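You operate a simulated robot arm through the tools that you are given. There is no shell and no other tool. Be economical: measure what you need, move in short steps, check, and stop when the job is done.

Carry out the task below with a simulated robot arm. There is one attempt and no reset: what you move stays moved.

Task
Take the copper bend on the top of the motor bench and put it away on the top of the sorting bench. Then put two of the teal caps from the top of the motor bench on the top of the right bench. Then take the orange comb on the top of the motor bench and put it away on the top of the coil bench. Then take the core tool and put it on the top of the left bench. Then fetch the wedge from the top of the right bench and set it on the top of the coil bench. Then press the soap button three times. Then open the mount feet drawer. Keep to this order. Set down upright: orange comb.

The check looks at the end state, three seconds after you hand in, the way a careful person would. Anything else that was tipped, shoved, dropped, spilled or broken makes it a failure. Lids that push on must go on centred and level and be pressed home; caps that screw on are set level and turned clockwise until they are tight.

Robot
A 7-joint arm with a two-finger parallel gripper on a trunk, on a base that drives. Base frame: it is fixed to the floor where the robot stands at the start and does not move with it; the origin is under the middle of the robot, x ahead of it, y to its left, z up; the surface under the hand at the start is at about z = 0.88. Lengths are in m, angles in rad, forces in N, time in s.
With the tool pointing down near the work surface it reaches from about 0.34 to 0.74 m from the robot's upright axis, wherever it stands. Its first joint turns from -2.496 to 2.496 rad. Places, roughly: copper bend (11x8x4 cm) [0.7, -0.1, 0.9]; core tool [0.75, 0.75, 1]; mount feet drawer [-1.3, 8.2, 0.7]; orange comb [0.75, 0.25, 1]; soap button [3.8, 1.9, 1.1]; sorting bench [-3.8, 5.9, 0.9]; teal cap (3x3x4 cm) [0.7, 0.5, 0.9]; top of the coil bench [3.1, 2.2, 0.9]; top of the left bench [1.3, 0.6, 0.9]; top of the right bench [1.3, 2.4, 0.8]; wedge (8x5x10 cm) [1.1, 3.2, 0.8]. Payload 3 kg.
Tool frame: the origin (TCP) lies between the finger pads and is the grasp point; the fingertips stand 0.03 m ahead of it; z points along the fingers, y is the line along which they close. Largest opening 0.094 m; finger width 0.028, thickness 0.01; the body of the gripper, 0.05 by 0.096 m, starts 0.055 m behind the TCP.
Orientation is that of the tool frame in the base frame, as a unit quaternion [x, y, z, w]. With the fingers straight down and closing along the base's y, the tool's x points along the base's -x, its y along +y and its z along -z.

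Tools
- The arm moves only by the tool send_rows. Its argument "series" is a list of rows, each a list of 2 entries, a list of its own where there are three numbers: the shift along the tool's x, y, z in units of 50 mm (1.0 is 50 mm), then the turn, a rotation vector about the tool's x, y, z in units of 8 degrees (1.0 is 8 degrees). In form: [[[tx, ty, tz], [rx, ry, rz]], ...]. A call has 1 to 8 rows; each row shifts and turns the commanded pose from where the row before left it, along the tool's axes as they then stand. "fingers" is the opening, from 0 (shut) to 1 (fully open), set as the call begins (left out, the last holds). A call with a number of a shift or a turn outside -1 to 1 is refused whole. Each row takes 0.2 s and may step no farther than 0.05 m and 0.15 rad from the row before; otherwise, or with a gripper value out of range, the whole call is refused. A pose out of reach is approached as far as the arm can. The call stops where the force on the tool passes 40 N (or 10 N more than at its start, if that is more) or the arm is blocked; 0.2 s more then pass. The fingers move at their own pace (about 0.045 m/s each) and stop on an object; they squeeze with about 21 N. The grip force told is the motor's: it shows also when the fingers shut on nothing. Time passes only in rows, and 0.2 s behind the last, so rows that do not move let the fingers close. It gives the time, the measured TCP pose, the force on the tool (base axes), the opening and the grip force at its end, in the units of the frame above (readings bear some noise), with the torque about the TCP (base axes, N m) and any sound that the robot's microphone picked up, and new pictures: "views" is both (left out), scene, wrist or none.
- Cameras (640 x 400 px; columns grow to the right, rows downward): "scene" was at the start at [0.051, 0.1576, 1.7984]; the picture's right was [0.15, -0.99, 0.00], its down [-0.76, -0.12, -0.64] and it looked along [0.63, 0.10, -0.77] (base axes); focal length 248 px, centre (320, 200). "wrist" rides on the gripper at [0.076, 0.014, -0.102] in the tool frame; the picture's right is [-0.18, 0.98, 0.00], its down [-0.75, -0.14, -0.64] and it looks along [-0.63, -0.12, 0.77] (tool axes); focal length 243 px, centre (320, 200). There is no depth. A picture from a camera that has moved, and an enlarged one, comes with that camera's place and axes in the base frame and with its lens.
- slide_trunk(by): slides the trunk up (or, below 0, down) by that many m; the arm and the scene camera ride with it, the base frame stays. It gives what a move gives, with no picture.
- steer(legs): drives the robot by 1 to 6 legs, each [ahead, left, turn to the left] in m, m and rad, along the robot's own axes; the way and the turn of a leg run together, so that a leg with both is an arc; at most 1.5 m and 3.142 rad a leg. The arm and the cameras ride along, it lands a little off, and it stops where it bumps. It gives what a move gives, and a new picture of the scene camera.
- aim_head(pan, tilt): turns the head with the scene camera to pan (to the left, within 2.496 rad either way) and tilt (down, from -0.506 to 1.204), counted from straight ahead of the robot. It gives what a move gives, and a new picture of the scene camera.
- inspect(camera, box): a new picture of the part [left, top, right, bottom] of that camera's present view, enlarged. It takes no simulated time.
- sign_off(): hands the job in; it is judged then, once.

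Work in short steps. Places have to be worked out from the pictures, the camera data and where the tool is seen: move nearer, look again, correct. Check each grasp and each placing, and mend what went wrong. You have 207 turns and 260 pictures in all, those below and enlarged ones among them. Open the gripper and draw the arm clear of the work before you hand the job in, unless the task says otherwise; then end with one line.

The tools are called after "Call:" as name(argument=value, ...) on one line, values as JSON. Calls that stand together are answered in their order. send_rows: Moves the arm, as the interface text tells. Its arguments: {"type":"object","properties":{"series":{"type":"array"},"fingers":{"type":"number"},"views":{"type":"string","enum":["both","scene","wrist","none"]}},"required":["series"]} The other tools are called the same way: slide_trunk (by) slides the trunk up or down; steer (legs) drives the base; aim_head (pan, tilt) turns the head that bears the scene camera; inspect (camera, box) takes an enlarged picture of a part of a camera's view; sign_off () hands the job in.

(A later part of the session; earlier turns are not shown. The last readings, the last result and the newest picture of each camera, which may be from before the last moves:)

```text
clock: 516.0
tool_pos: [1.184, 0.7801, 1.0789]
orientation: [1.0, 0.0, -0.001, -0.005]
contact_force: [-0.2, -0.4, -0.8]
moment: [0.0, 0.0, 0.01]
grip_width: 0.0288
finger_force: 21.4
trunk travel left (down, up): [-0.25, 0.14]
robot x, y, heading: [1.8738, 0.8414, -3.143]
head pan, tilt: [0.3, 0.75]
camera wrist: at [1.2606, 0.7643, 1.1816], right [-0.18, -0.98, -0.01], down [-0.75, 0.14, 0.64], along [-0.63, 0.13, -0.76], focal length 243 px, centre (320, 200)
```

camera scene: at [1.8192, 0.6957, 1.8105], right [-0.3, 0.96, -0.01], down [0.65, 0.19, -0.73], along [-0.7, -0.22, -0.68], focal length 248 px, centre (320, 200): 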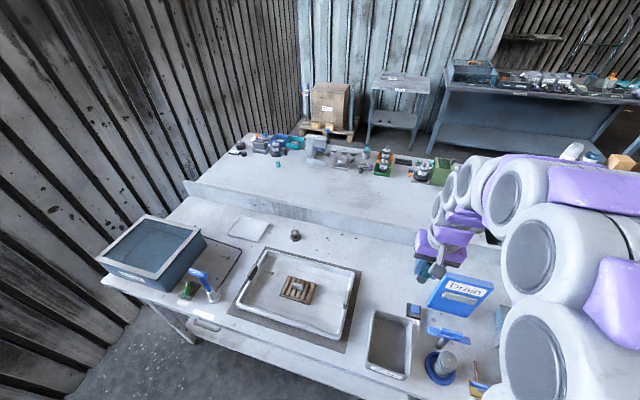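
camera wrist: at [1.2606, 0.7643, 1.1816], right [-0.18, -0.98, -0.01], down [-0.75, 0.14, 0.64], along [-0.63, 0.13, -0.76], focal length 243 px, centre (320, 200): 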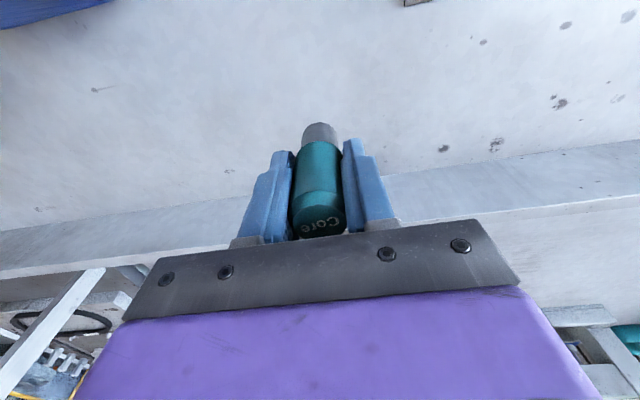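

Call:
send_rows(series=[[[0, 0, 1], [0, 0, 0]], [[0, 0, 1], [0, 0, 0]], [[0, 0, 0.6], [0, 0, 0]], [[0, 0, 0.1], [0, 0, 0]], [[0, 0, 0.1], [0, 0, 0]]], views="wrist")

```text
clock: 517.2
tool_pos: [1.1838, 0.7857, 0.9373]
orientation: [1.0, 0.0, -0.001, -0.004]
contact_force: [0.2, 0.4, -0.2]
moment: [-0.02, -0.01, 0.01]
grip_width: 0.0289
finger_force: 21.2
trunk travel left (down, up): [-0.25, 0.14]
robot x, y, heading: [1.8693, 0.8443, -3.144]
head pan, tilt: [0.3, 0.75]
camera wrist: at [1.259, 0.7704, 1.0404], right [-0.18, -0.98, -0.01], down [-0.75, 0.14, 0.64], along [-0.63, 0.12, -0.76], focal length 243 px, centre (320, 200)
```

wrist: 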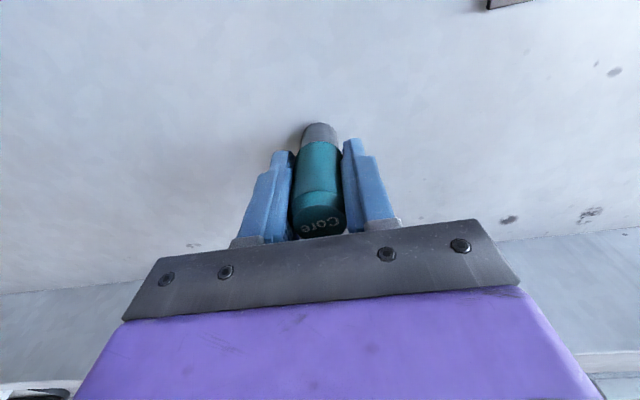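

Call:
send_rows(series=[[[0, 0, 0.08], [0, 0, 0]], [[0, 0, 0.08], [0, 0, 0]], [[0, 0, 0.08], [0, 0, 0]], [[0, 0, 0.06], [0, 0, 0]]], views="wrist")

```text
clock: 518.2
tool_pos: [1.1822, 0.7837, 0.9232]
orientation: [1.0, 0.0, -0.001, -0.005]
contact_force: [-0.9, 2.0, 16.0]
moment: [-0.07, 0.01, 0.01]
grip_width: 0.0283
finger_force: 20.9
trunk travel left (down, up): [-0.25, 0.14]
robot x, y, heading: [1.8723, 0.8426, -3.145]
head pan, tilt: [0.3, 0.75]
camera wrist: at [1.2588, 0.7675, 1.0263], right [-0.18, -0.98, -0.01], down [-0.75, 0.14, 0.65], along [-0.63, 0.13, -0.76], focal length 243 px, centre (320, 200)
```

wrist: 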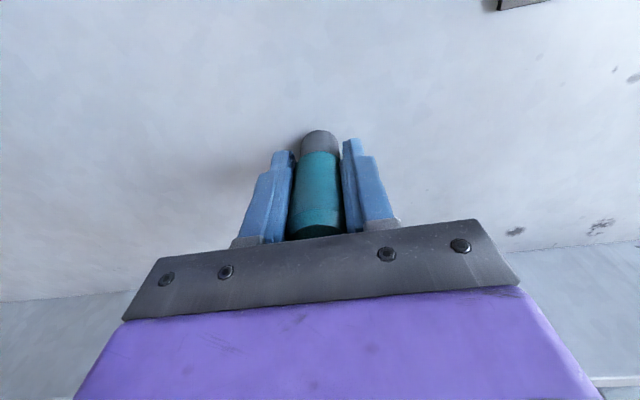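

Contact reached; the tool slid up a touch in the fingers. Release gently and check.

Call:
send_rows(series=[[[0, 0, 0], [0, 0, 0]], [[0, 0, 0], [0, 0, 0]], [[0, 0, 0], [0, 0, 0]]], fingers=0.6, views="wrist")

```text
clock: 519.0
tool_pos: [1.1829, 0.7815, 0.9222]
orientation: [1.0, 0.0, -0.001, -0.005]
contact_force: [0.2, -0.3, -0.1]
moment: [-0.02, 0.01, 0.01]
grip_width: 0.0566
finger_force: 0.0
trunk travel left (down, up): [-0.25, 0.14]
robot x, y, heading: [1.8723, 0.8412, -3.142]
head pan, tilt: [0.3, 0.75]
camera wrist: at [1.2588, 0.766, 1.0255], right [-0.18, -0.98, -0.01], down [-0.75, 0.13, 0.65], along [-0.63, 0.13, -0.76], focal length 243 px, centre (320, 200)
```

wrist: 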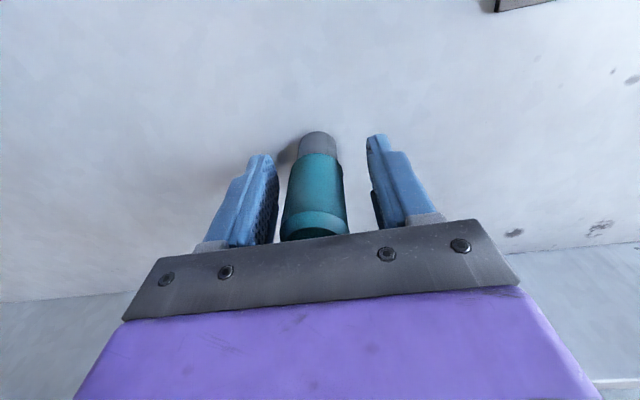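

It stands. Lift straight up and verify.

Call:
send_rows(series=[[[0, 0, -1], [0, 0, 0]], [[0, 0, -1], [0, 0, 0]], [[0, 0, -1], [0, 0, 0]], [[0, 0, -1], [0, 0, 0]], [[0, 0, -1], [0, 0, 0]], [[0, 0, -1], [0, 0, 0]], [[0, 0, -1], [0, 0, 0]]], views="wrist")

```text
clock: 520.6
tool_pos: [1.1844, 0.7766, 1.2755]
orientation: [1.0, 0.0, -0.002, -0.005]
contact_force: [-0.8, 0.5, 1.1]
moment: [-0.01, 0.0, 0.0]
grip_width: 0.0563
finger_force: 0.1
trunk travel left (down, up): [-0.25, 0.14]
robot x, y, heading: [1.8722, 0.8403, -3.143]
head pan, tilt: [0.3, 0.75]
camera wrist: at [1.2609, 0.7599, 1.3782], right [-0.18, -0.98, -0.01], down [-0.75, 0.13, 0.65], along [-0.63, 0.13, -0.76], focal length 243 px, centre (320, 200)
```

wrist: 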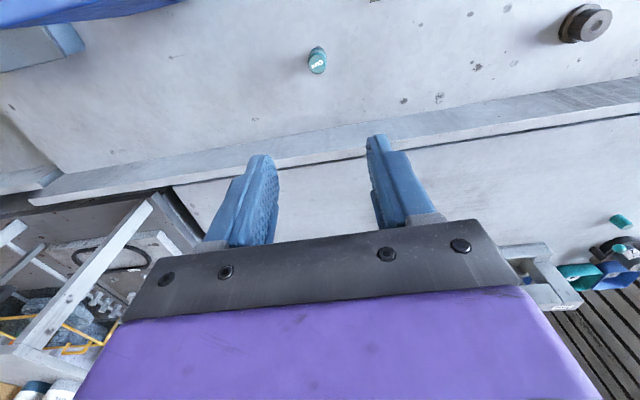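

Core tool stands on the left bench. Retract and drive to the end of the right bench for the wedge.

Call:
send_rows(series=[[[1, 0, 0], [0, 0, 0]], [[1, 0, 0], [0, 0, 0]], [[1, 0, 0], [0, 0, 0]], [[1, 0, 0], [0, 0, 0]], [[1, 0, 0], [0, 0, 0]]], views="none")

Call:
steer(legs=[[-0.26, 0, 0], [0, -1.5, 0], [0, -1.5, 0], [0, -0.15, 0], [0, 0, 1.571]])

```text
clock: 521.8
tool_pos: [1.4347, 0.7783, 1.272]
orientation: [1.0, 0.0, -0.004, -0.005]
contact_force: [0.2, 0.1, 0.6]
moment: [0.05, 0.0, 0.01]
grip_width: 0.0564
finger_force: 0.0
trunk travel left (down, up): [-0.25, 0.14]
robot x, y, heading: [1.8717, 0.844, -3.144]
head pan, tilt: [0.3, 0.75]
```

```text
clock: 542.4
tool_pos: [2.1141, 3.5391, 1.2718]
orientation: [0.716, 0.698, 0.003, 0.005]
contact_force: [-1.1, 0.2, 0.6]
moment: [0.04, -0.05, 0.03]
grip_width: 0.0563
finger_force: 0.0
trunk travel left (down, up): [-0.25, 0.14]
robot x, y, heading: [2.0838, 3.978, -1.591]
head pan, tilt: [0.3, 0.75]
camera scene: at [2.2159, 3.9247, 1.8118], right [-0.96, -0.28, -0.02], down [-0.17, 0.66, -0.73], along [0.22, -0.7, -0.68], focal length 248 px, centre (320, 200)
```

scene: 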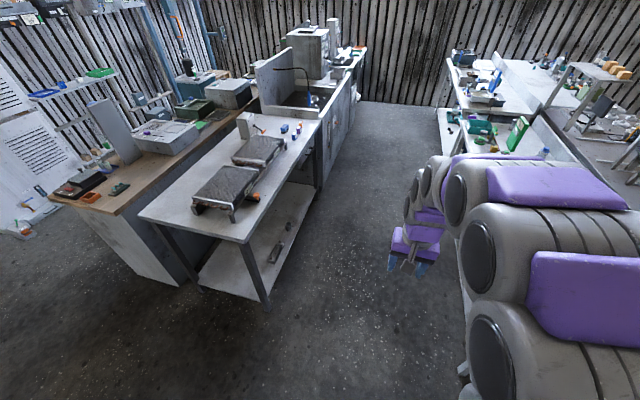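

Call:
steer(legs=[[0, -0.92, 0.02], [0.3, 0, 0]])

Call:
aim_head(pan=-0.1, tilt=1.0)

Call:
inspect(camera="wrist", box=[0, 0, 640, 250])

```text
clock: 548.8
tool_pos: [1.2505, 3.2537, 1.2692]
orientation: [0.715, 0.699, -0.008, -0.006]
contact_force: [0.4, 0.2, 0.3]
moment: [-0.03, 0.03, -0.03]
grip_width: 0.0565
finger_force: 0.1
trunk travel left (down, up): [-0.25, 0.14]
robot x, y, heading: [1.1772, 3.6946, -1.585]
head pan, tilt: [0.3, 0.75]
camera scene: at [1.3746, 3.6386, 1.8059], right [-0.96, -0.28, 0.01], down [-0.2, 0.66, -0.73], along [0.19, -0.7, -0.69], focal length 248 px, centre (320, 200)
```

scene: 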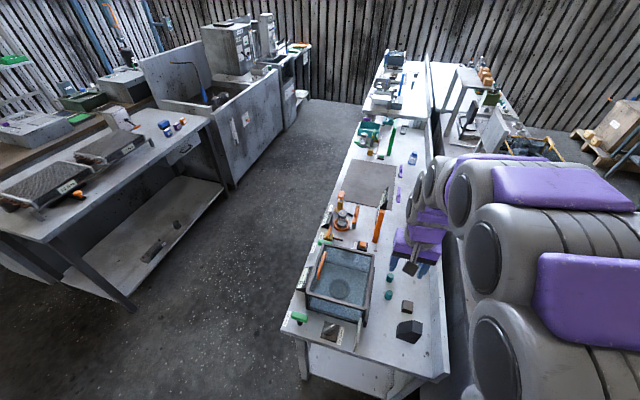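

```text
clock: 549.6
tool_pos: [1.2415, 3.2559, 1.2702]
orientation: [0.714, 0.7, -0.007, -0.003]
contact_force: [-0.4, -0.6, -0.3]
moment: [0.01, 0.0, 0.02]
grip_width: 0.0565
finger_force: 0.0
trunk travel left (down, up): [-0.25, 0.14]
robot x, y, heading: [1.1842, 3.6977, -1.59]
head pan, tilt: [-0.099, 1.0]
camera scene: at [1.3366, 3.6504, 1.7881], right [-0.99, 0.12, 0.01], down [0.09, 0.84, -0.54], along [-0.07, -0.54, -0.84], focal length 248 px, centre (320, 200)
```

scene: 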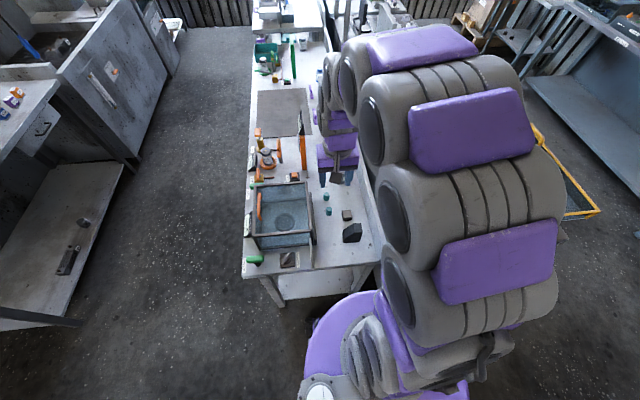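

```text
1.00 times, centred on (320, 125) of wrist (not enlarged: the box is as wide or as high as the picture)
camera zoom: at [1.2599, 3.3317, 1.3739], right [0.98, -0.2, -0.01], down [-0.15, -0.75, 0.65], along [-0.14, -0.63, -0.76], focal length 243 px, centre (320, 275)
```

zoom: 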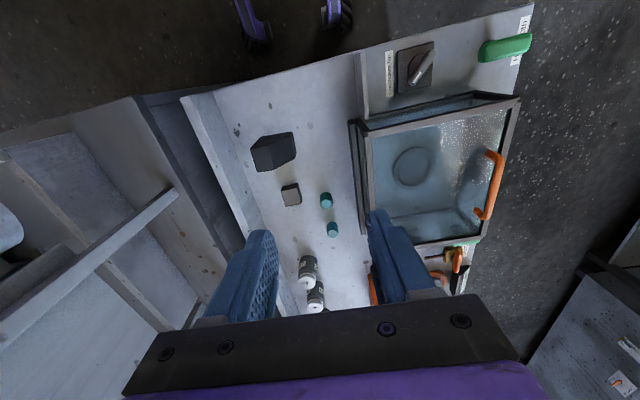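

Call:
inspect(camera="wrist", box=[220, 40, 340, 160])

Call:
inspect(camera="scene", box=[310, 190, 390, 260])

```text
3.33 times, centred on (280, 100) of wrist
camera zoom: at [1.2599, 3.3317, 1.3739], right [0.98, -0.2, -0.01], down [-0.15, -0.75, 0.65], along [-0.14, -0.63, -0.76], focal length 809 px, centre (453, 533)
```

zoom: 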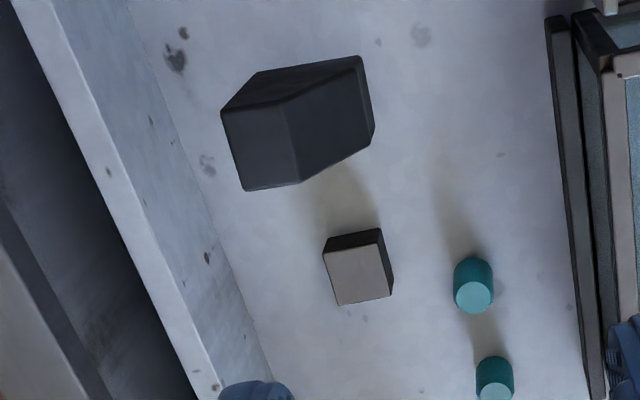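

```text
5.71 times, centred on (350, 225) of scene
camera zoom: at [1.3366, 3.6504, 1.7881], right [-0.99, 0.12, 0.01], down [0.09, 0.84, -0.54], along [-0.07, -0.54, -0.84], focal length 1415 px, centre (149, 57)
```

zoom: 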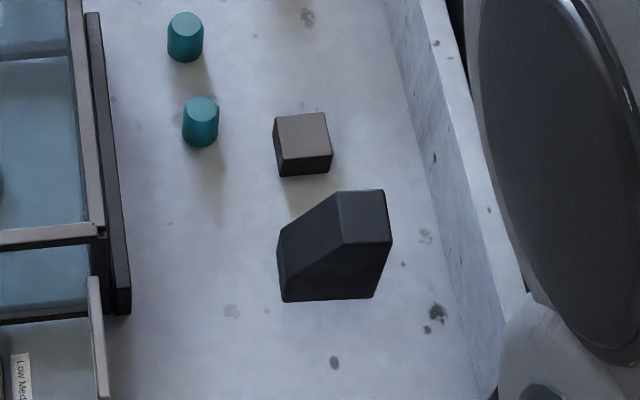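

The wedge: 5 cm thick along y, high side toward the backboard, centre ≈(1.144, 3.218), top ≈0.89. I'll yaw 90° so the fingers close on its parallel faces.

Call:
send_rows(series=[[[-0.25, -0.67, 0], [0, 0, 0]], [[-0.25, -0.67, 0], [0, 0, 0]], [[-0.25, -0.67, 0], [0, 0, 0]], [[0, 0, 0], [0, 0, 1]], [[0, 0, 0], [0, 0, 1]], [[0, 0, 0], [0, 0, 1]], [[0, 0, 0], [0, 0, 1]], [[0, 0, 0], [0, 0, 1]]], fingers=0.85, views="none")

Call:
send_rows(series=[[[0, 0, 0], [0, 0, 1]], [[0, 0, 0], [0, 0, 1]], [[0, 0, 0], [0, 0, 1]], [[0, 0, 0], [0, 0, 1]], [[0, 0, 0], [0, 0, 1]], [[0, 0, 0], [0, 0, 1]], [[0, 0, 0], [0, 0, 0.6]]], views="wrist")

```text
clock: 551.4
tool_pos: [1.134, 3.2217, 1.2724]
orientation: [0.912, 0.411, -0.004, 0.0]
contact_force: [0.0, -0.7, -0.3]
moment: [0.01, 0.05, 0.0]
grip_width: 0.0802
finger_force: 0.1
trunk travel left (down, up): [-0.25, 0.14]
robot x, y, heading: [1.1779, 3.6931, -1.59]
head pan, tilt: [-0.099, 1.0]
```

```text
clock: 553.0
tool_pos: [1.1299, 3.2222, 1.2709]
orientation: [0.999, -0.037, -0.004, 0.001]
contact_force: [0.2, 0.9, 0.3]
moment: [0.0, 0.0, -0.02]
grip_width: 0.0798
finger_force: 0.0
trunk travel left (down, up): [-0.25, 0.14]
robot x, y, heading: [1.1796, 3.6921, -1.591]
head pan, tilt: [-0.099, 1.0]
camera wrist: at [1.2061, 3.2018, 1.3748], right [-0.26, -0.97, 0.01], down [-0.74, 0.2, 0.65], along [-0.63, 0.16, -0.76], focal length 243 px, centre (320, 200)
```

wrist: 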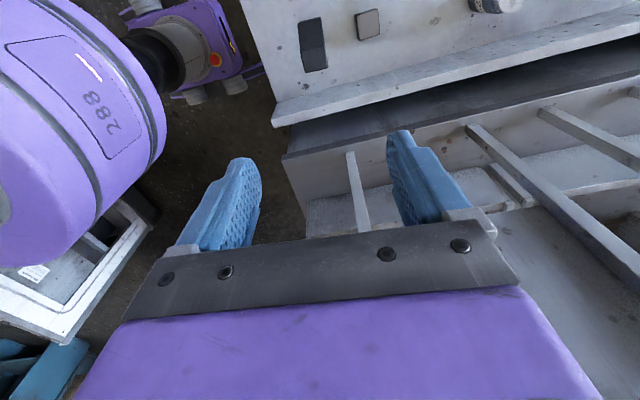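

Call:
send_rows(series=[[[0.2, 0, 0.95], [0, 0, 0]], [[0, 0, 1], [0, 0, 0]], [[0, 0, 1], [0, 0, 0]], [[0, 0, 1], [0, 0, 0]], [[0, 0, 1], [0, 0, 0]]], views="wrist")

```text
clock: 554.2
tool_pos: [1.1379, 3.22, 1.0236]
orientation: [0.999, -0.035, -0.003, 0.002]
contact_force: [-0.3, 0.3, -0.5]
moment: [0.0, 0.0, 0.0]
grip_width: 0.0798
finger_force: 0.1
trunk travel left (down, up): [-0.25, 0.14]
robot x, y, heading: [1.1771, 3.6958, -1.592]
head pan, tilt: [-0.099, 1.0]
camera wrist: at [1.2129, 3.2001, 1.1269], right [-0.25, -0.97, 0.01], down [-0.74, 0.2, 0.65], along [-0.63, 0.16, -0.76], focal length 243 px, centre (320, 200)
```

wrist: 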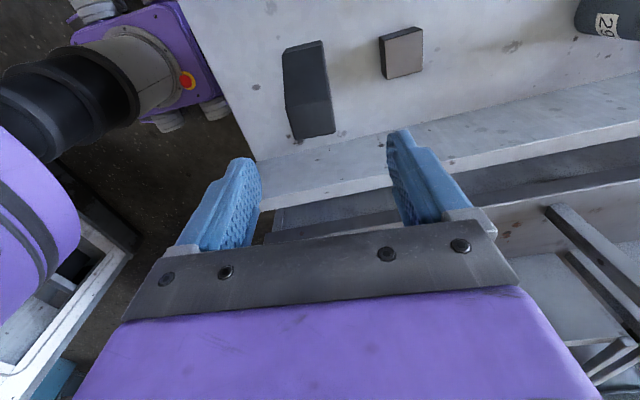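

Call:
send_rows(series=[[[0, -0.16, 0], [0, 0, 0.28]], [[0, 0, 1], [0, 0, 0]], [[0, 0, 1], [0, 0, 0]]], views="wrist")

```text
clock: 555.0
tool_pos: [1.1388, 3.2292, 0.9226]
orientation: [0.998, -0.056, -0.003, 0.001]
contact_force: [-0.4, -0.4, -0.2]
moment: [0.01, -0.02, 0.0]
grip_width: 0.08
finger_force: 0.0
trunk travel left (down, up): [-0.25, 0.14]
robot x, y, heading: [1.1831, 3.6951, -1.591]
head pan, tilt: [-0.099, 1.0]
camera wrist: at [1.2147, 3.2063, 1.0263], right [-0.29, -0.96, 0.0], down [-0.73, 0.22, 0.65], along [-0.62, 0.19, -0.76], focal length 243 px, centre (320, 200)
```

wrist: 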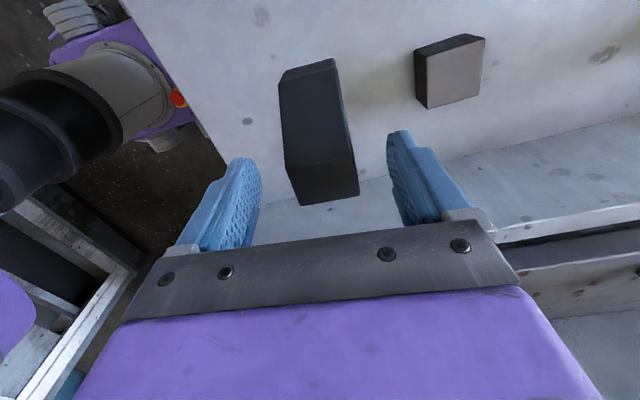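

Aligned (the camera itself is twisted ~10°). Final descent and grip.

Call:
send_rows(series=[[[0, 0, 0.7], [0, 0, 0]], [[0, 0, 0.62], [0, 0, 0]]], views="wrist")

Call:
send_rows(series=[[[0, 0, 0], [0, 0, 0]], [[0, 0, 0], [0, 0, 0]], [[0, 0, 0], [0, 0, 0]], [[0, 0, -0.3], [0, 0, 0]], [[0, 0, -0.5], [0, 0, 0]]], fingers=0, views="wrist")

```text
clock: 555.6
tool_pos: [1.1373, 3.2286, 0.8555]
orientation: [0.998, -0.055, -0.003, 0.001]
contact_force: [1.0, -0.1, -0.6]
moment: [0.01, -0.04, -0.04]
grip_width: 0.0802
finger_force: 0.1
trunk travel left (down, up): [-0.25, 0.14]
robot x, y, heading: [1.1825, 3.6947, -1.59]
head pan, tilt: [-0.099, 1.0]
camera wrist: at [1.2125, 3.2053, 0.9599], right [-0.29, -0.96, 0.0], down [-0.73, 0.23, 0.65], along [-0.62, 0.18, -0.76], focal length 243 px, centre (320, 200)
```

wrist: 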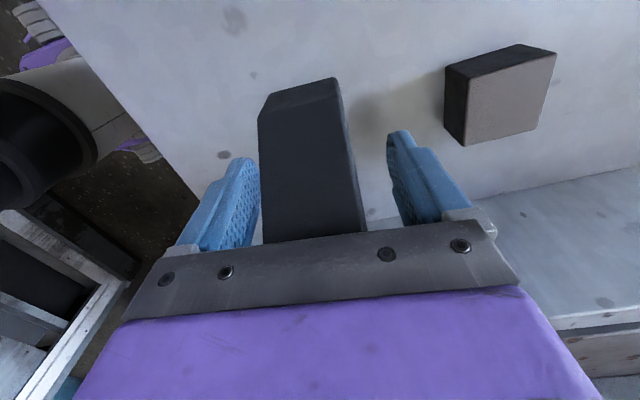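

```text
clock: 556.8
tool_pos: [1.1408, 3.2291, 0.8993]
orientation: [0.998, -0.055, -0.003, 0.001]
contact_force: [0.1, 0.3, -1.1]
moment: [0.0, 0.01, -0.02]
grip_width: 0.0484
finger_force: 20.9
trunk travel left (down, up): [-0.25, 0.14]
robot x, y, heading: [1.1843, 3.6951, -1.592]
head pan, tilt: [-0.099, 1.0]
camera wrist: at [1.2154, 3.2058, 1.0028], right [-0.29, -0.96, 0.01], down [-0.73, 0.22, 0.65], along [-0.62, 0.18, -0.76], focal length 243 px, centre (320, 200)
```

wrist: 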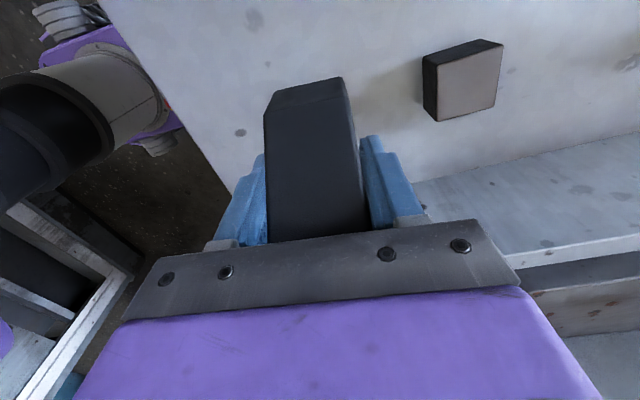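

Wedge held. Lift, then drive round to the coil bench front.

Call:
send_rows(series=[[[0, 0, -1], [0, 0, 0]], [[0, 0, -1], [0, 0, 0]], [[0, 0, -1], [0, 0, 0]], [[0, 0, -1], [0, 0, 0]], [[0, 0, -1], [0, 0, 0]], [[0, 0, -1], [0, 0, 0]], [[0, 0, -1], [0, 0, 0]], [[0, 0, -0.6], [0, 0, 0]]], views="none")

Call:
steer(legs=[[-0.33, 0, 0.02], [0, 1.0, 0], [0, 0, 1.571], [0, -1.4, 0]])

Call:
aim_head(pan=0.0, tilt=0.85)

```text
clock: 558.6
tool_pos: [1.1412, 3.2314, 1.2755]
orientation: [0.998, -0.055, -0.004, 0.001]
contact_force: [0.3, 0.1, -1.3]
moment: [0.01, -0.01, -0.01]
grip_width: 0.0484
finger_force: 20.9
trunk travel left (down, up): [-0.25, 0.14]
robot x, y, heading: [1.1798, 3.6938, -1.587]
head pan, tilt: [-0.099, 1.0]
```

```text
clock: 576.0
tool_pos: [2.7016, 2.6474, 1.2767]
orientation: [0.733, 0.681, -0.001, 0.005]
contact_force: [-0.4, 0.3, -2.6]
moment: [0.0, 0.0, 0.01]
grip_width: 0.0481
finger_force: 20.9
trunk travel left (down, up): [-0.25, 0.14]
robot x, y, heading: [2.234, 2.6734, 0.014]
head pan, tilt: [-0.099, 1.0]
camera scene: at [2.2765, 2.8062, 1.7896], right [-0.08, -1.0, 0.0], down [-0.84, 0.07, -0.54], along [0.54, -0.04, -0.84], focal length 248 px, centre (320, 200)
```

scene: 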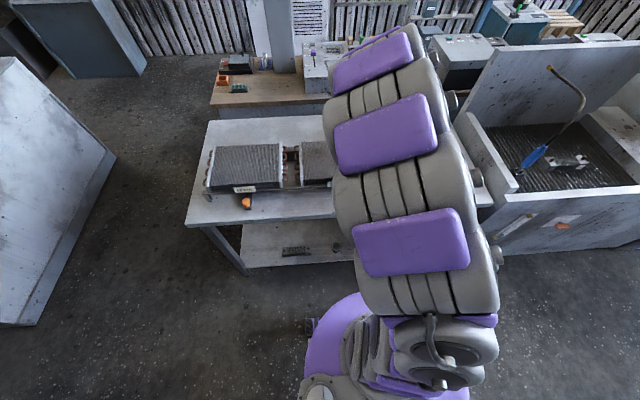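

```text
clock: 576.6
tool_pos: [2.7009, 2.6461, 1.2763]
orientation: [0.732, 0.681, 0.0, 0.004]
contact_force: [-0.2, -0.3, -1.9]
moment: [0.0, -0.02, 0.0]
grip_width: 0.048
finger_force: 20.6
trunk travel left (down, up): [-0.25, 0.14]
robot x, y, heading: [2.2345, 2.6678, 0.018]
head pan, tilt: [0.0, 0.85]
camera scene: at [2.2851, 2.8122, 1.8007], right [0.02, -1.0, 0.0], down [-0.75, -0.01, -0.66], along [0.66, 0.01, -0.75], focal length 248 px, centre (320, 200)
```

scene: 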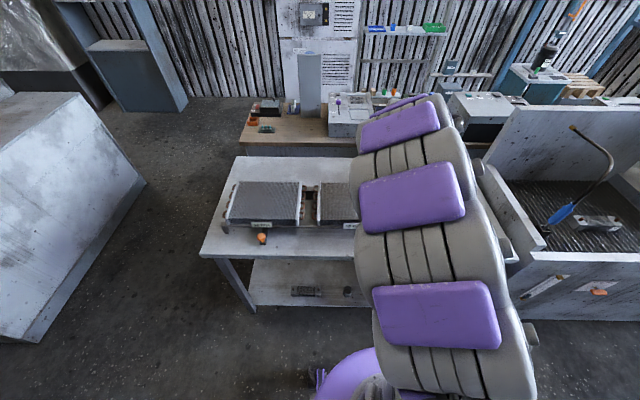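

Strip in front of the coil rails is free; move above (2.85, 2.60) and look.

Call:
send_rows(series=[[[-0.2, 0.76, 0], [0, 0, 0]], [[-0.2, 0.76, 0], [0, 0, 0]], [[-0.15, 0.76, 0], [0, 0, 0]], [[-0.15, 0.76, 0], [0, 0, 0]], [[0, 0, 1], [0, 0, 0]], [[0, 0, 1], [0, 0, 0]]], views="wrist")

```text
clock: 578.0
tool_pos: [2.8481, 2.5996, 1.1774]
orientation: [0.733, 0.68, 0.0, 0.004]
contact_force: [0.2, 0.4, -2.2]
moment: [-0.04, 0.01, -0.02]
grip_width: 0.0487
finger_force: 21.6
trunk travel left (down, up): [-0.25, 0.14]
robot x, y, heading: [2.2328, 2.6698, 0.014]
head pan, tilt: [0.0, 0.85]
camera wrist: at [2.8669, 2.6726, 1.2797], right [0.97, -0.26, 0.01], down [-0.2, -0.74, 0.65], along [-0.16, -0.63, -0.76], focal length 243 px, centre (320, 200)
```

wrist: 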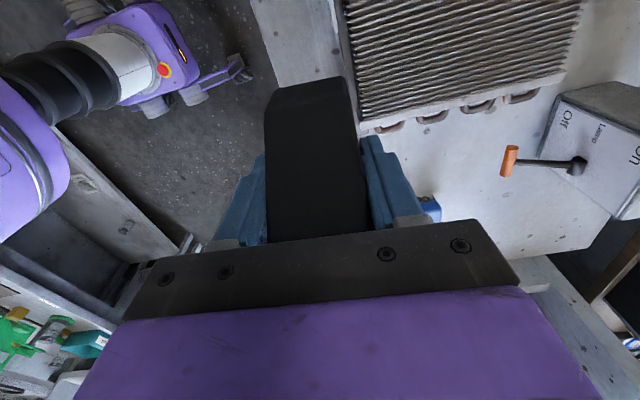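

The coil edge is close here; better spot at (2.835, 2.47), between the coil end and the combs' line. Shift and look.

Call:
send_rows(series=[[[-0.9, -0.02, 0], [0, 0, 0]], [[-0.9, -0.02, 0], [0, 0, 0]], [[-0.8, -0.02, 0], [0, 0, 0]], [[0, 0, 0.8], [0, 0, 0]]], views="wrist")

Call:
inspect(camera="scene", box=[280, 150, 460, 280])

```text
clock: 579.0
tool_pos: [2.8361, 2.4695, 1.1387]
orientation: [0.732, 0.682, 0.0, 0.003]
contact_force: [-0.4, 0.7, -1.6]
moment: [-0.02, 0.0, -0.01]
grip_width: 0.0482
finger_force: 21.4
trunk travel left (down, up): [-0.25, 0.14]
robot x, y, heading: [2.2331, 2.6678, 0.017]
head pan, tilt: [0.0, 0.85]
camera wrist: at [2.856, 2.5442, 1.2408], right [0.97, -0.25, 0.01], down [-0.2, -0.74, 0.65], along [-0.16, -0.63, -0.76], focal length 243 px, centre (320, 200)
```

wrist: 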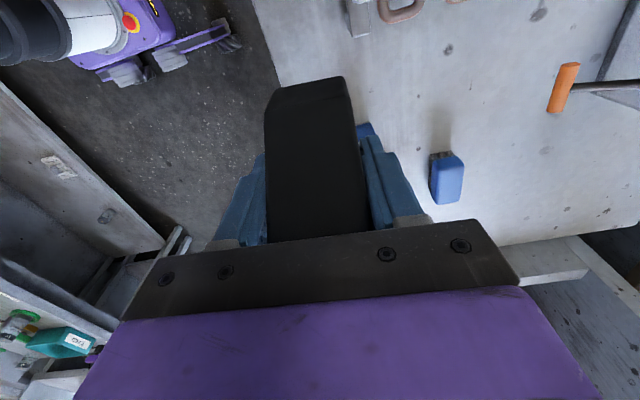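

```text
3.08 times, centred on (370, 215) of scene
camera zoom: at [2.2893, 2.8091, 1.8008], right [0.02, -1.0, 0.0], down [-0.75, -0.01, -0.66], along [0.66, 0.01, -0.75], focal length 762 px, centre (166, 154)
```

zoom: 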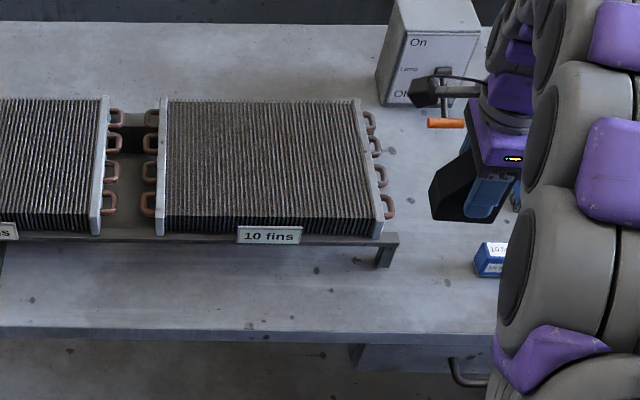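

Spot is clear on all sides. Lower the wedge.

Call:
send_rows(series=[[[-0.1, 0, 0.95], [0, 0, 0]], [[0, 0, 1], [0, 0, 0]], [[0, 0, 1], [0, 0, 0]], [[0, 0, 0.8], [0, 0, 0]], [[0, 0, 0.1], [0, 0, 0]], [[0, 0, 0.1], [0, 0, 0]]], views="wrist")

```text
clock: 580.5
tool_pos: [2.8381, 2.4628, 0.9391]
orientation: [0.733, 0.68, 0.0, 0.003]
contact_force: [-0.6, -0.9, -2.0]
moment: [-0.01, 0.02, 0.02]
grip_width: 0.0484
finger_force: 20.9
trunk travel left (down, up): [-0.25, 0.14]
robot x, y, heading: [2.2335, 2.673, 0.014]
head pan, tilt: [0.0, 0.85]
camera wrist: at [2.8575, 2.5377, 1.0434], right [0.97, -0.25, 0.01], down [-0.2, -0.74, 0.64], along [-0.16, -0.62, -0.76], focal length 243 px, centre (320, 200)
```

wrist: 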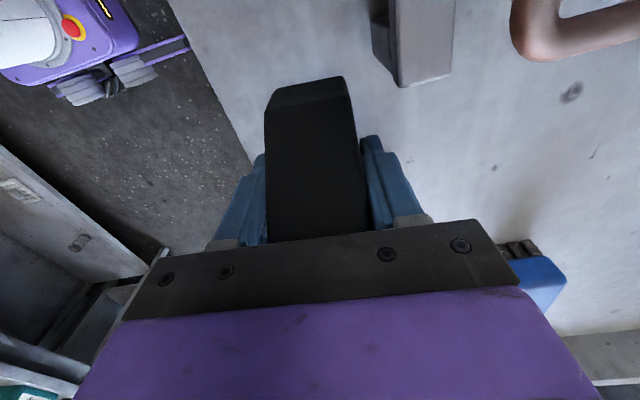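

Call:
send_rows(series=[[[0, 0, 0.08], [0, 0, 0]], [[0, 0, 0.07], [0, 0, 0]], [[0, 0, 0.06], [0, 0, 0]]], views="none")

```text
clock: 581.2
tool_pos: [2.8393, 2.4631, 0.9308]
orientation: [0.733, 0.68, 0.001, 0.004]
contact_force: [-0.9, 0.2, 25.7]
moment: [0.09, 0.6, -0.02]
grip_width: 0.0483
finger_force: 20.8
trunk travel left (down, up): [-0.25, 0.14]
robot x, y, heading: [2.2352, 2.6711, 0.015]
head pan, tilt: [0.0, 0.85]
```

Contact. Release and rise.

Call:
send_rows(series=[[[0, 0, -0.04], [0, 0, 0]], [[0, 0, 0], [0, 0, 0]], [[0, 0, 0], [0, 0, 0]]], fingers=0.66, views="none")

Call:
send_rows(series=[[[0, 0, -0.8], [0, 0, 0]], [[0, 0, -1], [0, 0, 0]], [[0, 0, -1], [0, 0, 0]], [[0, 0, -1], [0, 0, 0]], [[0, 0, -1], [0, 0, 0]], [[0, 0, -1], [0, 0, 0]], [[0, 0, -1], [0, 0, 0]]], views="both")

```text
clock: 582.0
tool_pos: [2.8396, 2.4625, 0.9314]
orientation: [0.733, 0.681, 0.0, 0.003]
contact_force: [-0.1, -0.1, -0.4]
moment: [0.01, 0.0, -0.01]
grip_width: 0.0618
finger_force: 0.0
trunk travel left (down, up): [-0.25, 0.14]
robot x, y, heading: [2.2335, 2.6709, 0.012]
head pan, tilt: [0.0, 0.85]
```

```text
clock: 583.6
tool_pos: [2.835, 2.4641, 1.2732]
orientation: [0.732, 0.681, 0.0, 0.004]
contact_force: [0.4, -0.3, -0.5]
moment: [0.0, 0.02, 0.0]
grip_width: 0.0619
finger_force: 0.1
trunk travel left (down, up): [-0.25, 0.14]
robot x, y, heading: [2.2334, 2.6692, 0.017]
head pan, tilt: [0.0, 0.85]
camera scene: at [2.2857, 2.8102, 1.8009], right [0.02, -1.0, 0.0], down [-0.75, -0.01, -0.66], along [0.66, 0.01, -0.75], focal length 248 px, centre (320, 200)
camera wrist: at [2.8549, 2.5388, 1.3766], right [0.97, -0.26, 0.01], down [-0.2, -0.74, 0.64], along [-0.16, -0.62, -0.76], focal length 243 px, centre (320, 200)
```

scene: 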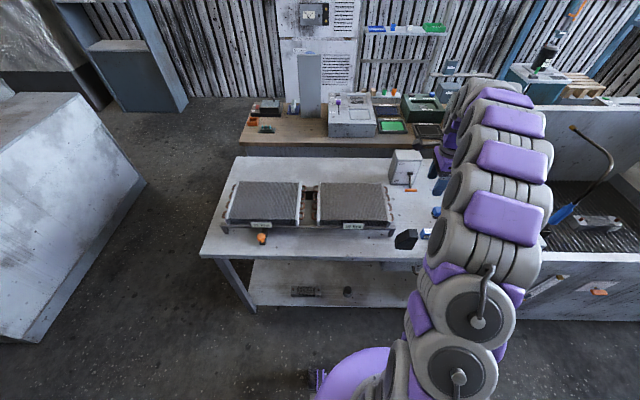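
wrist: 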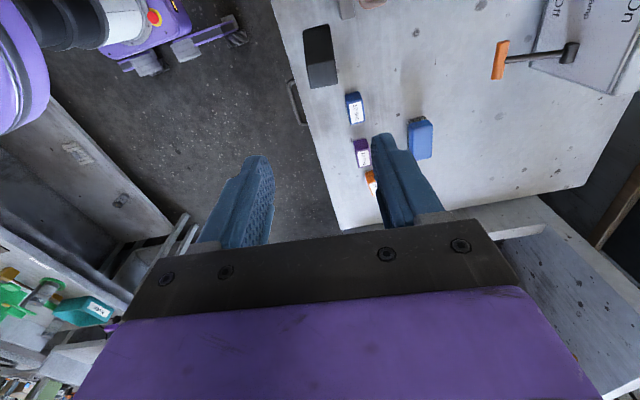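

Wedge is set. Now find the soap button: zoom in on the counter equipment.

Call:
aim_head(pan=-0.35, tilt=0.4)

Call:
inspect(camera="scene", box=[200, 110, 420, 250])

```text
clock: 584.5
tool_pos: [2.8358, 2.4638, 1.2716]
orientation: [0.733, 0.681, 0.001, 0.003]
contact_force: [-0.2, 0.2, -0.4]
moment: [-0.05, 0.0, 0.0]
grip_width: 0.0622
finger_force: 0.0
trunk travel left (down, up): [-0.25, 0.14]
robot x, y, heading: [2.2358, 2.6689, 0.014]
head pan, tilt: [-0.351, 0.4]
camera scene: at [2.296, 2.7781, 1.8399], right [-0.33, -0.95, 0.0], down [-0.37, 0.13, -0.92], along [0.87, -0.3, -0.39], focal length 248 px, centre (320, 200)
```

scene: 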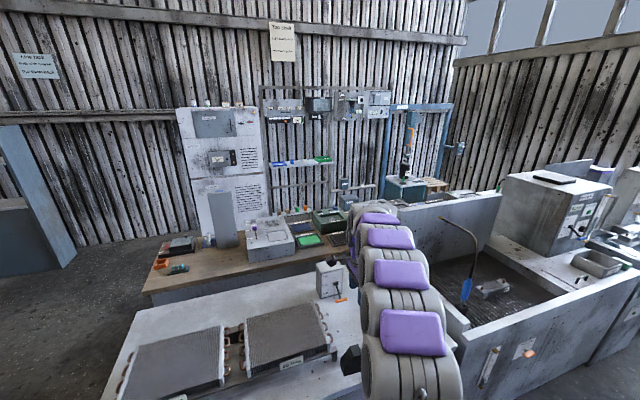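

```text
2.86 times, centred on (310, 180) of scene
camera zoom: at [2.296, 2.7781, 1.8399], right [-0.33, -0.95, 0.0], down [-0.37, 0.13, -0.92], along [0.87, -0.3, -0.39], focal length 707 px, centre (349, 257)
```

zoom: 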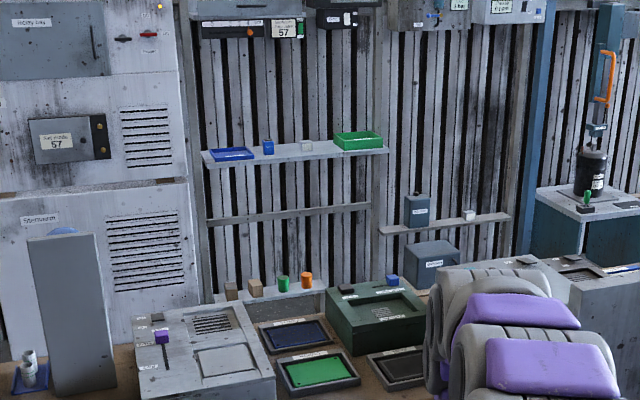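

Unyaw and retract the arm so it doesn't block the view.

Call:
send_rows(series=[[[0, -0.9, 0], [0, 0, 0]], [[0, -0.9, 0], [0, 0, 0]], [[0, -0.9, 0], [0, 0, 0]], [[0, 0, 0], [0, 0, -1]], [[0, 0, 0], [0, 0, -1]], [[0, 0, 0], [0, 0, -1]], [[0, 0, 0], [0, 0, -1]], [[0, 0, 0], [0, 0, -1]]], fingers=0, views="none")

Call:
send_rows(series=[[[0, 0, 0], [0, 0, -1]], [[0, 0, 0], [0, 0, -1]], [[0, 0, 0], [0, 0, -1]], [[0, 0, 0], [0, 0, -1]], [[0, 0, 0], [0, 0, -1]], [[0, 0, 0], [0, 0, -1]], [[0, 0, 0], [0, 0, -0.6]]], views="none")

Call:
slide_trunk(by=0.14)

Call:
steer(legs=[[0, -0.7, 0]])

Call:
aim_head(pan=0.2, tilt=0.45)

Call:
inspect(camera="scene", box=[250, 130, 470, 270])

```text
clock: 586.4
tool_pos: [2.7012, 2.473, 1.2713]
orientation: [0.453, 0.891, -0.001, 0.002]
contact_force: [-0.1, 0.4, -0.1]
moment: [-0.01, -0.03, 0.0]
grip_width: 0.0001
finger_force: 20.6
trunk travel left (down, up): [-0.25, 0.14]
robot x, y, heading: [2.2366, 2.6702, 0.018]
head pan, tilt: [-0.351, 0.4]
```

```text
clock: 588.0
tool_pos: [2.7025, 2.4733, 1.2689]
orientation: [0.011, 1.0, -0.002, 0.004]
contact_force: [0.6, -0.1, 0.3]
moment: [0.05, 0.02, 0.0]
grip_width: 0.0001
finger_force: 21.5
trunk travel left (down, up): [-0.25, 0.14]
robot x, y, heading: [2.235, 2.671, 0.014]
head pan, tilt: [-0.351, 0.4]
```

```text
clock: 589.6
tool_pos: [2.7025, 2.4755, 1.4105]
orientation: [0.013, 1.0, -0.002, 0.003]
contact_force: [0.2, -0.1, 0.7]
moment: [0.01, 0.01, 0.01]
grip_width: 0.0
finger_force: 21.5
trunk travel left (down, up): [-0.39, 0.0]
robot x, y, heading: [2.2385, 2.6694, 0.02]
head pan, tilt: [-0.351, 0.4]
```

```text
clock: 593.5
tool_pos: [2.7149, 1.7861, 1.4113]
orientation: [0.011, 1.0, -0.006, 0.002]
contact_force: [-0.3, 0.2, -0.3]
moment: [0.0, 0.05, 0.03]
grip_width: 0.0
finger_force: 20.9
trunk travel left (down, up): [-0.39, 0.0]
robot x, y, heading: [2.2445, 1.9722, 0.017]
head pan, tilt: [-0.351, 0.4]
camera scene: at [2.3074, 2.0873, 1.9796], right [-0.33, -0.95, 0.0], down [-0.37, 0.12, -0.92], along [0.87, -0.3, -0.39], focal length 248 px, centre (320, 200)
```

scene: 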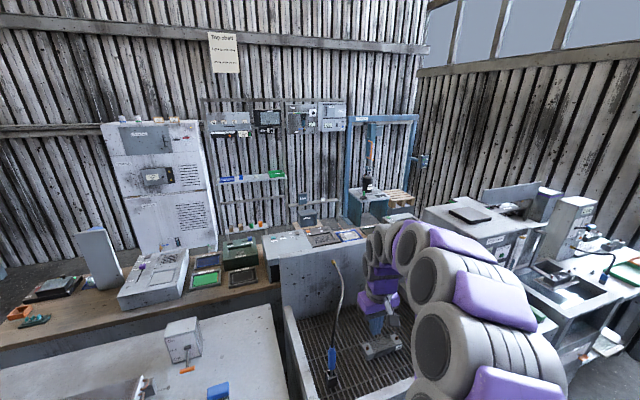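

```text
clock: 594.4
tool_pos: [2.714, 1.787, 1.4125]
orientation: [0.01, 1.0, -0.005, 0.003]
contact_force: [0.2, -0.8, -0.1]
moment: [0.02, 0.01, 0.01]
grip_width: 0.0
finger_force: 21.2
trunk travel left (down, up): [-0.39, 0.0]
robot x, y, heading: [2.2502, 1.9722, 0.017]
head pan, tilt: [0.201, 0.45]
camera scene: at [2.3095, 2.1373, 1.9749], right [0.22, -0.98, 0.0], down [-0.43, -0.1, -0.9], along [0.88, 0.19, -0.44], focal length 248 px, centre (320, 200)
```

scene: 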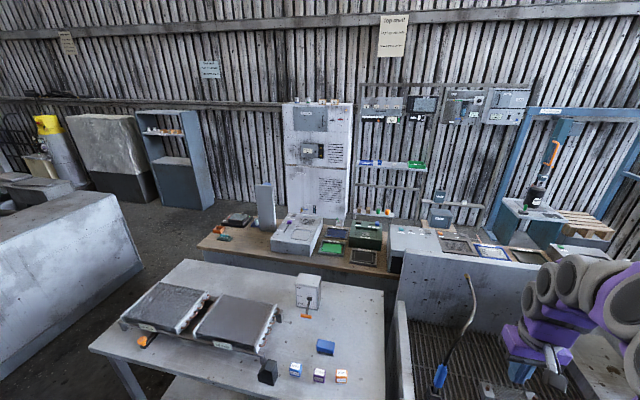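

```text
2.86 times, centred on (360, 200) of scene
camera zoom: at [2.3095, 2.1373, 1.9749], right [0.22, -0.98, 0.0], down [-0.43, -0.1, -0.9], along [0.88, 0.19, -0.44], focal length 707 px, centre (206, 200)
```

zoom: 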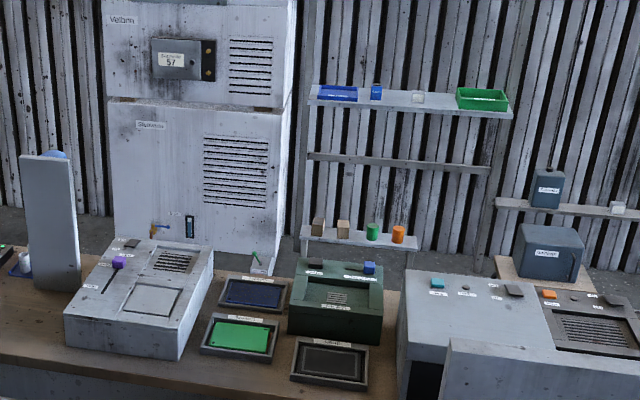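

Call:
inspect(camera="scene", box=[385, 215, 485, 275])

Call:
inspect(camera="scene", box=[465, 215, 565, 275])

Call:
inspect(camera="scene", box=[210, 205, 400, 285])

```text
6.40 times, centred on (435, 245) of scene
camera zoom: at [2.3095, 2.1373, 1.9749], right [0.22, -0.98, 0.0], down [-0.43, -0.1, -0.9], along [0.88, 0.19, -0.44], focal length 1585 px, centre (-416, -88)
```

zoom: 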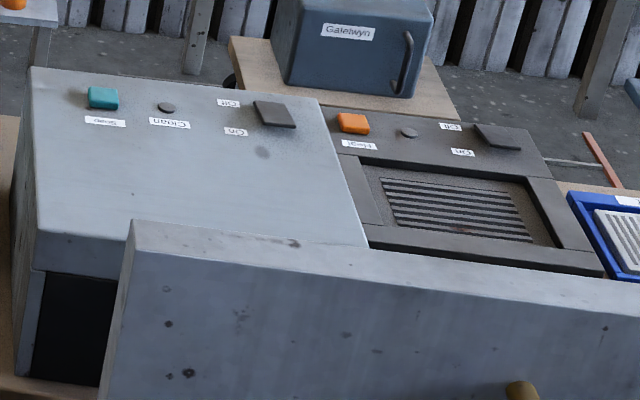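

```text
6.40 times, centred on (515, 245) of scene
camera zoom: at [2.3095, 2.1373, 1.9749], right [0.22, -0.98, 0.0], down [-0.43, -0.1, -0.9], along [0.88, 0.19, -0.44], focal length 1585 px, centre (-928, -88)
```

zoom: 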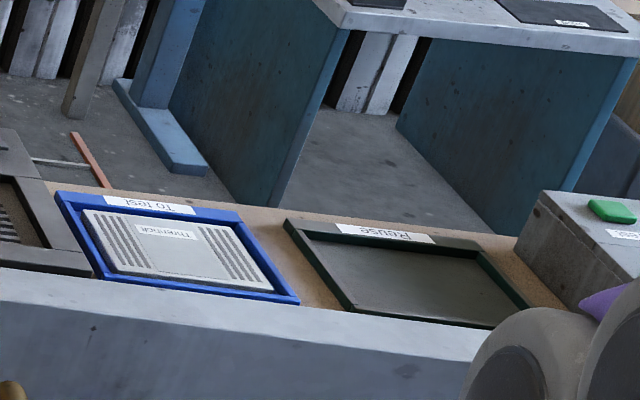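

```text
3.37 times, centred on (305, 245) of scene
camera zoom: at [2.3095, 2.1373, 1.9749], right [0.22, -0.98, 0.0], down [-0.43, -0.1, -0.9], along [0.88, 0.19, -0.44], focal length 834 px, centre (370, 48)
```

zoom: 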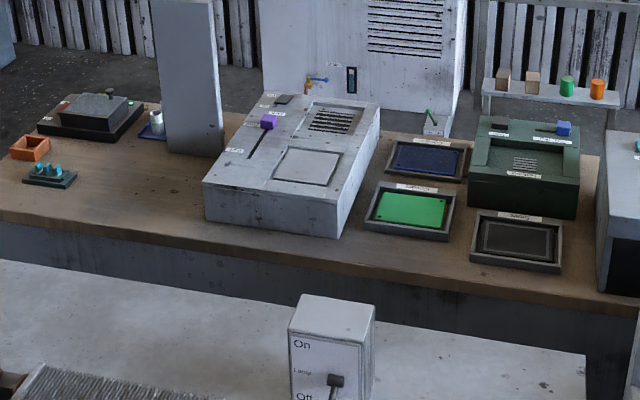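

The teal button is labelled "Soap" and faces the far side: there's an aisle behind the counter. Drive there via y≈4.

Call:
steer(legs=[[0, 1.5, -0.017], [0, 0.55, 0], [1.5, 0, 0]])

Call:
aim_head(pan=-0.5, tilt=0.45)

```text
clock: 611.6
tool_pos: [4.2147, 3.7663, 1.4101]
orientation: [0.031, 1.0, -0.002, 0.003]
contact_force: [-1.2, -0.1, -1.5]
moment: [0.0, 0.0, -0.02]
grip_width: 0.0002
finger_force: 20.6
trunk travel left (down, up): [-0.39, 0.0]
robot x, y, heading: [3.7519, 3.9824, -0.025]
head pan, tilt: [0.201, 0.45]
camera scene: at [3.8239, 4.1335, 1.9757], right [0.18, -0.98, 0.0], down [-0.43, -0.08, -0.9], along [0.89, 0.16, -0.44], focal length 248 px, centre (320, 200)
```

scene: 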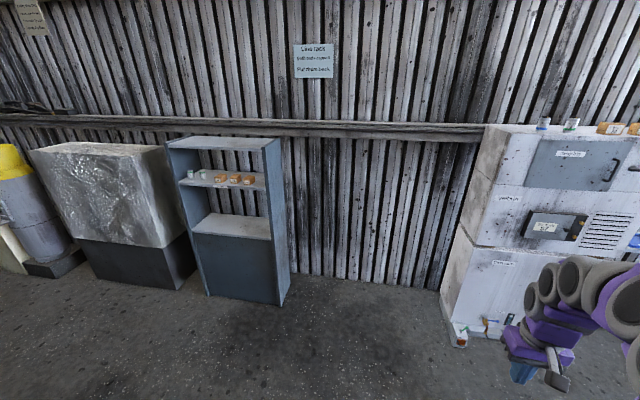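

```text
clock: 612.7
tool_pos: [4.2122, 3.7641, 1.4108]
orientation: [0.031, 1.0, -0.002, 0.002]
contact_force: [0.3, -0.7, -0.7]
moment: [0.01, -0.04, 0.02]
grip_width: 0.0
finger_force: 21.1
trunk travel left (down, up): [-0.39, 0.0]
robot x, y, heading: [3.7556, 3.9821, -0.019]
head pan, tilt: [-0.499, 0.45]
camera scene: at [3.8132, 4.0683, 1.9757], right [-0.5, -0.87, 0.0], down [-0.38, 0.22, -0.9], along [0.78, -0.45, -0.44], focal length 248 px, centre (320, 200)
```

scene: 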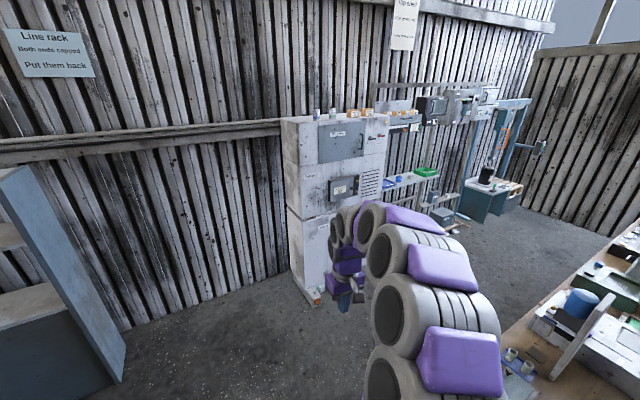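

Aisle is clear. Move to x≈4.6, turn to face the counter, and strafe down.

Call:
steer(legs=[[0.85, 0, 0.02], [0, 0, -3.13], [0, 1.5, 0], [0, 0.45, 0]])

Call:
aim_head(pan=0.25, tilt=0.8)

```text
clock: 633.9
tool_pos: [4.0201, 2.2776, 1.4117]
orientation: [0.998, -0.055, -0.002, -0.003]
contact_force: [0.0, 0.1, 0.0]
moment: [0.01, 0.01, 0.04]
grip_width: 0.0
finger_force: 21.3
trunk travel left (down, up): [-0.39, 0.0]
robot x, y, heading: [4.4665, 2.0488, 3.074]
head pan, tilt: [-0.499, 0.45]
camera scene: at [4.4063, 1.9536, 1.9752], right [0.54, 0.84, 0.0], down [0.37, -0.23, -0.9], along [-0.76, 0.48, -0.44], focal length 248 px, centre (320, 200)
```

scene: 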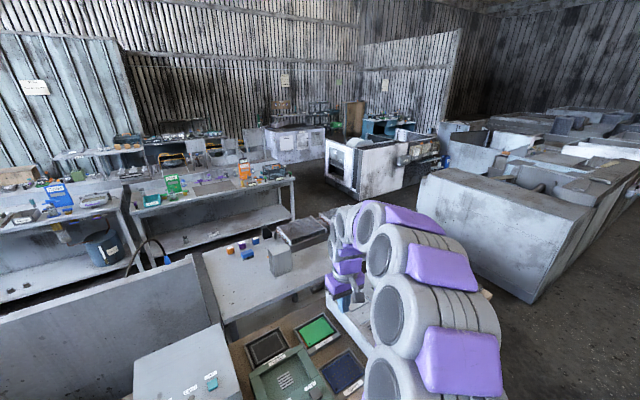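

```text
clock: 635.0
tool_pos: [4.022, 2.2793, 1.4134]
orientation: [0.999, -0.054, -0.002, -0.004]
contact_force: [0.0, -0.4, -0.2]
moment: [-0.02, -0.01, -0.01]
grip_width: 0.0
finger_force: 21.3
trunk travel left (down, up): [-0.39, 0.0]
robot x, y, heading: [4.465, 2.0495, 3.072]
head pan, tilt: [0.25, 0.799]
camera scene: at [4.4048, 1.8932, 1.945], right [-0.18, 0.98, 0.0], down [0.71, 0.13, -0.7], along [-0.68, -0.13, -0.72], focal length 248 px, centre (320, 200)
```

scene: 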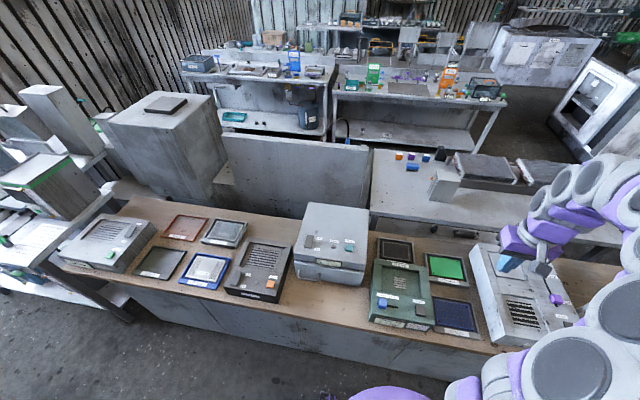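

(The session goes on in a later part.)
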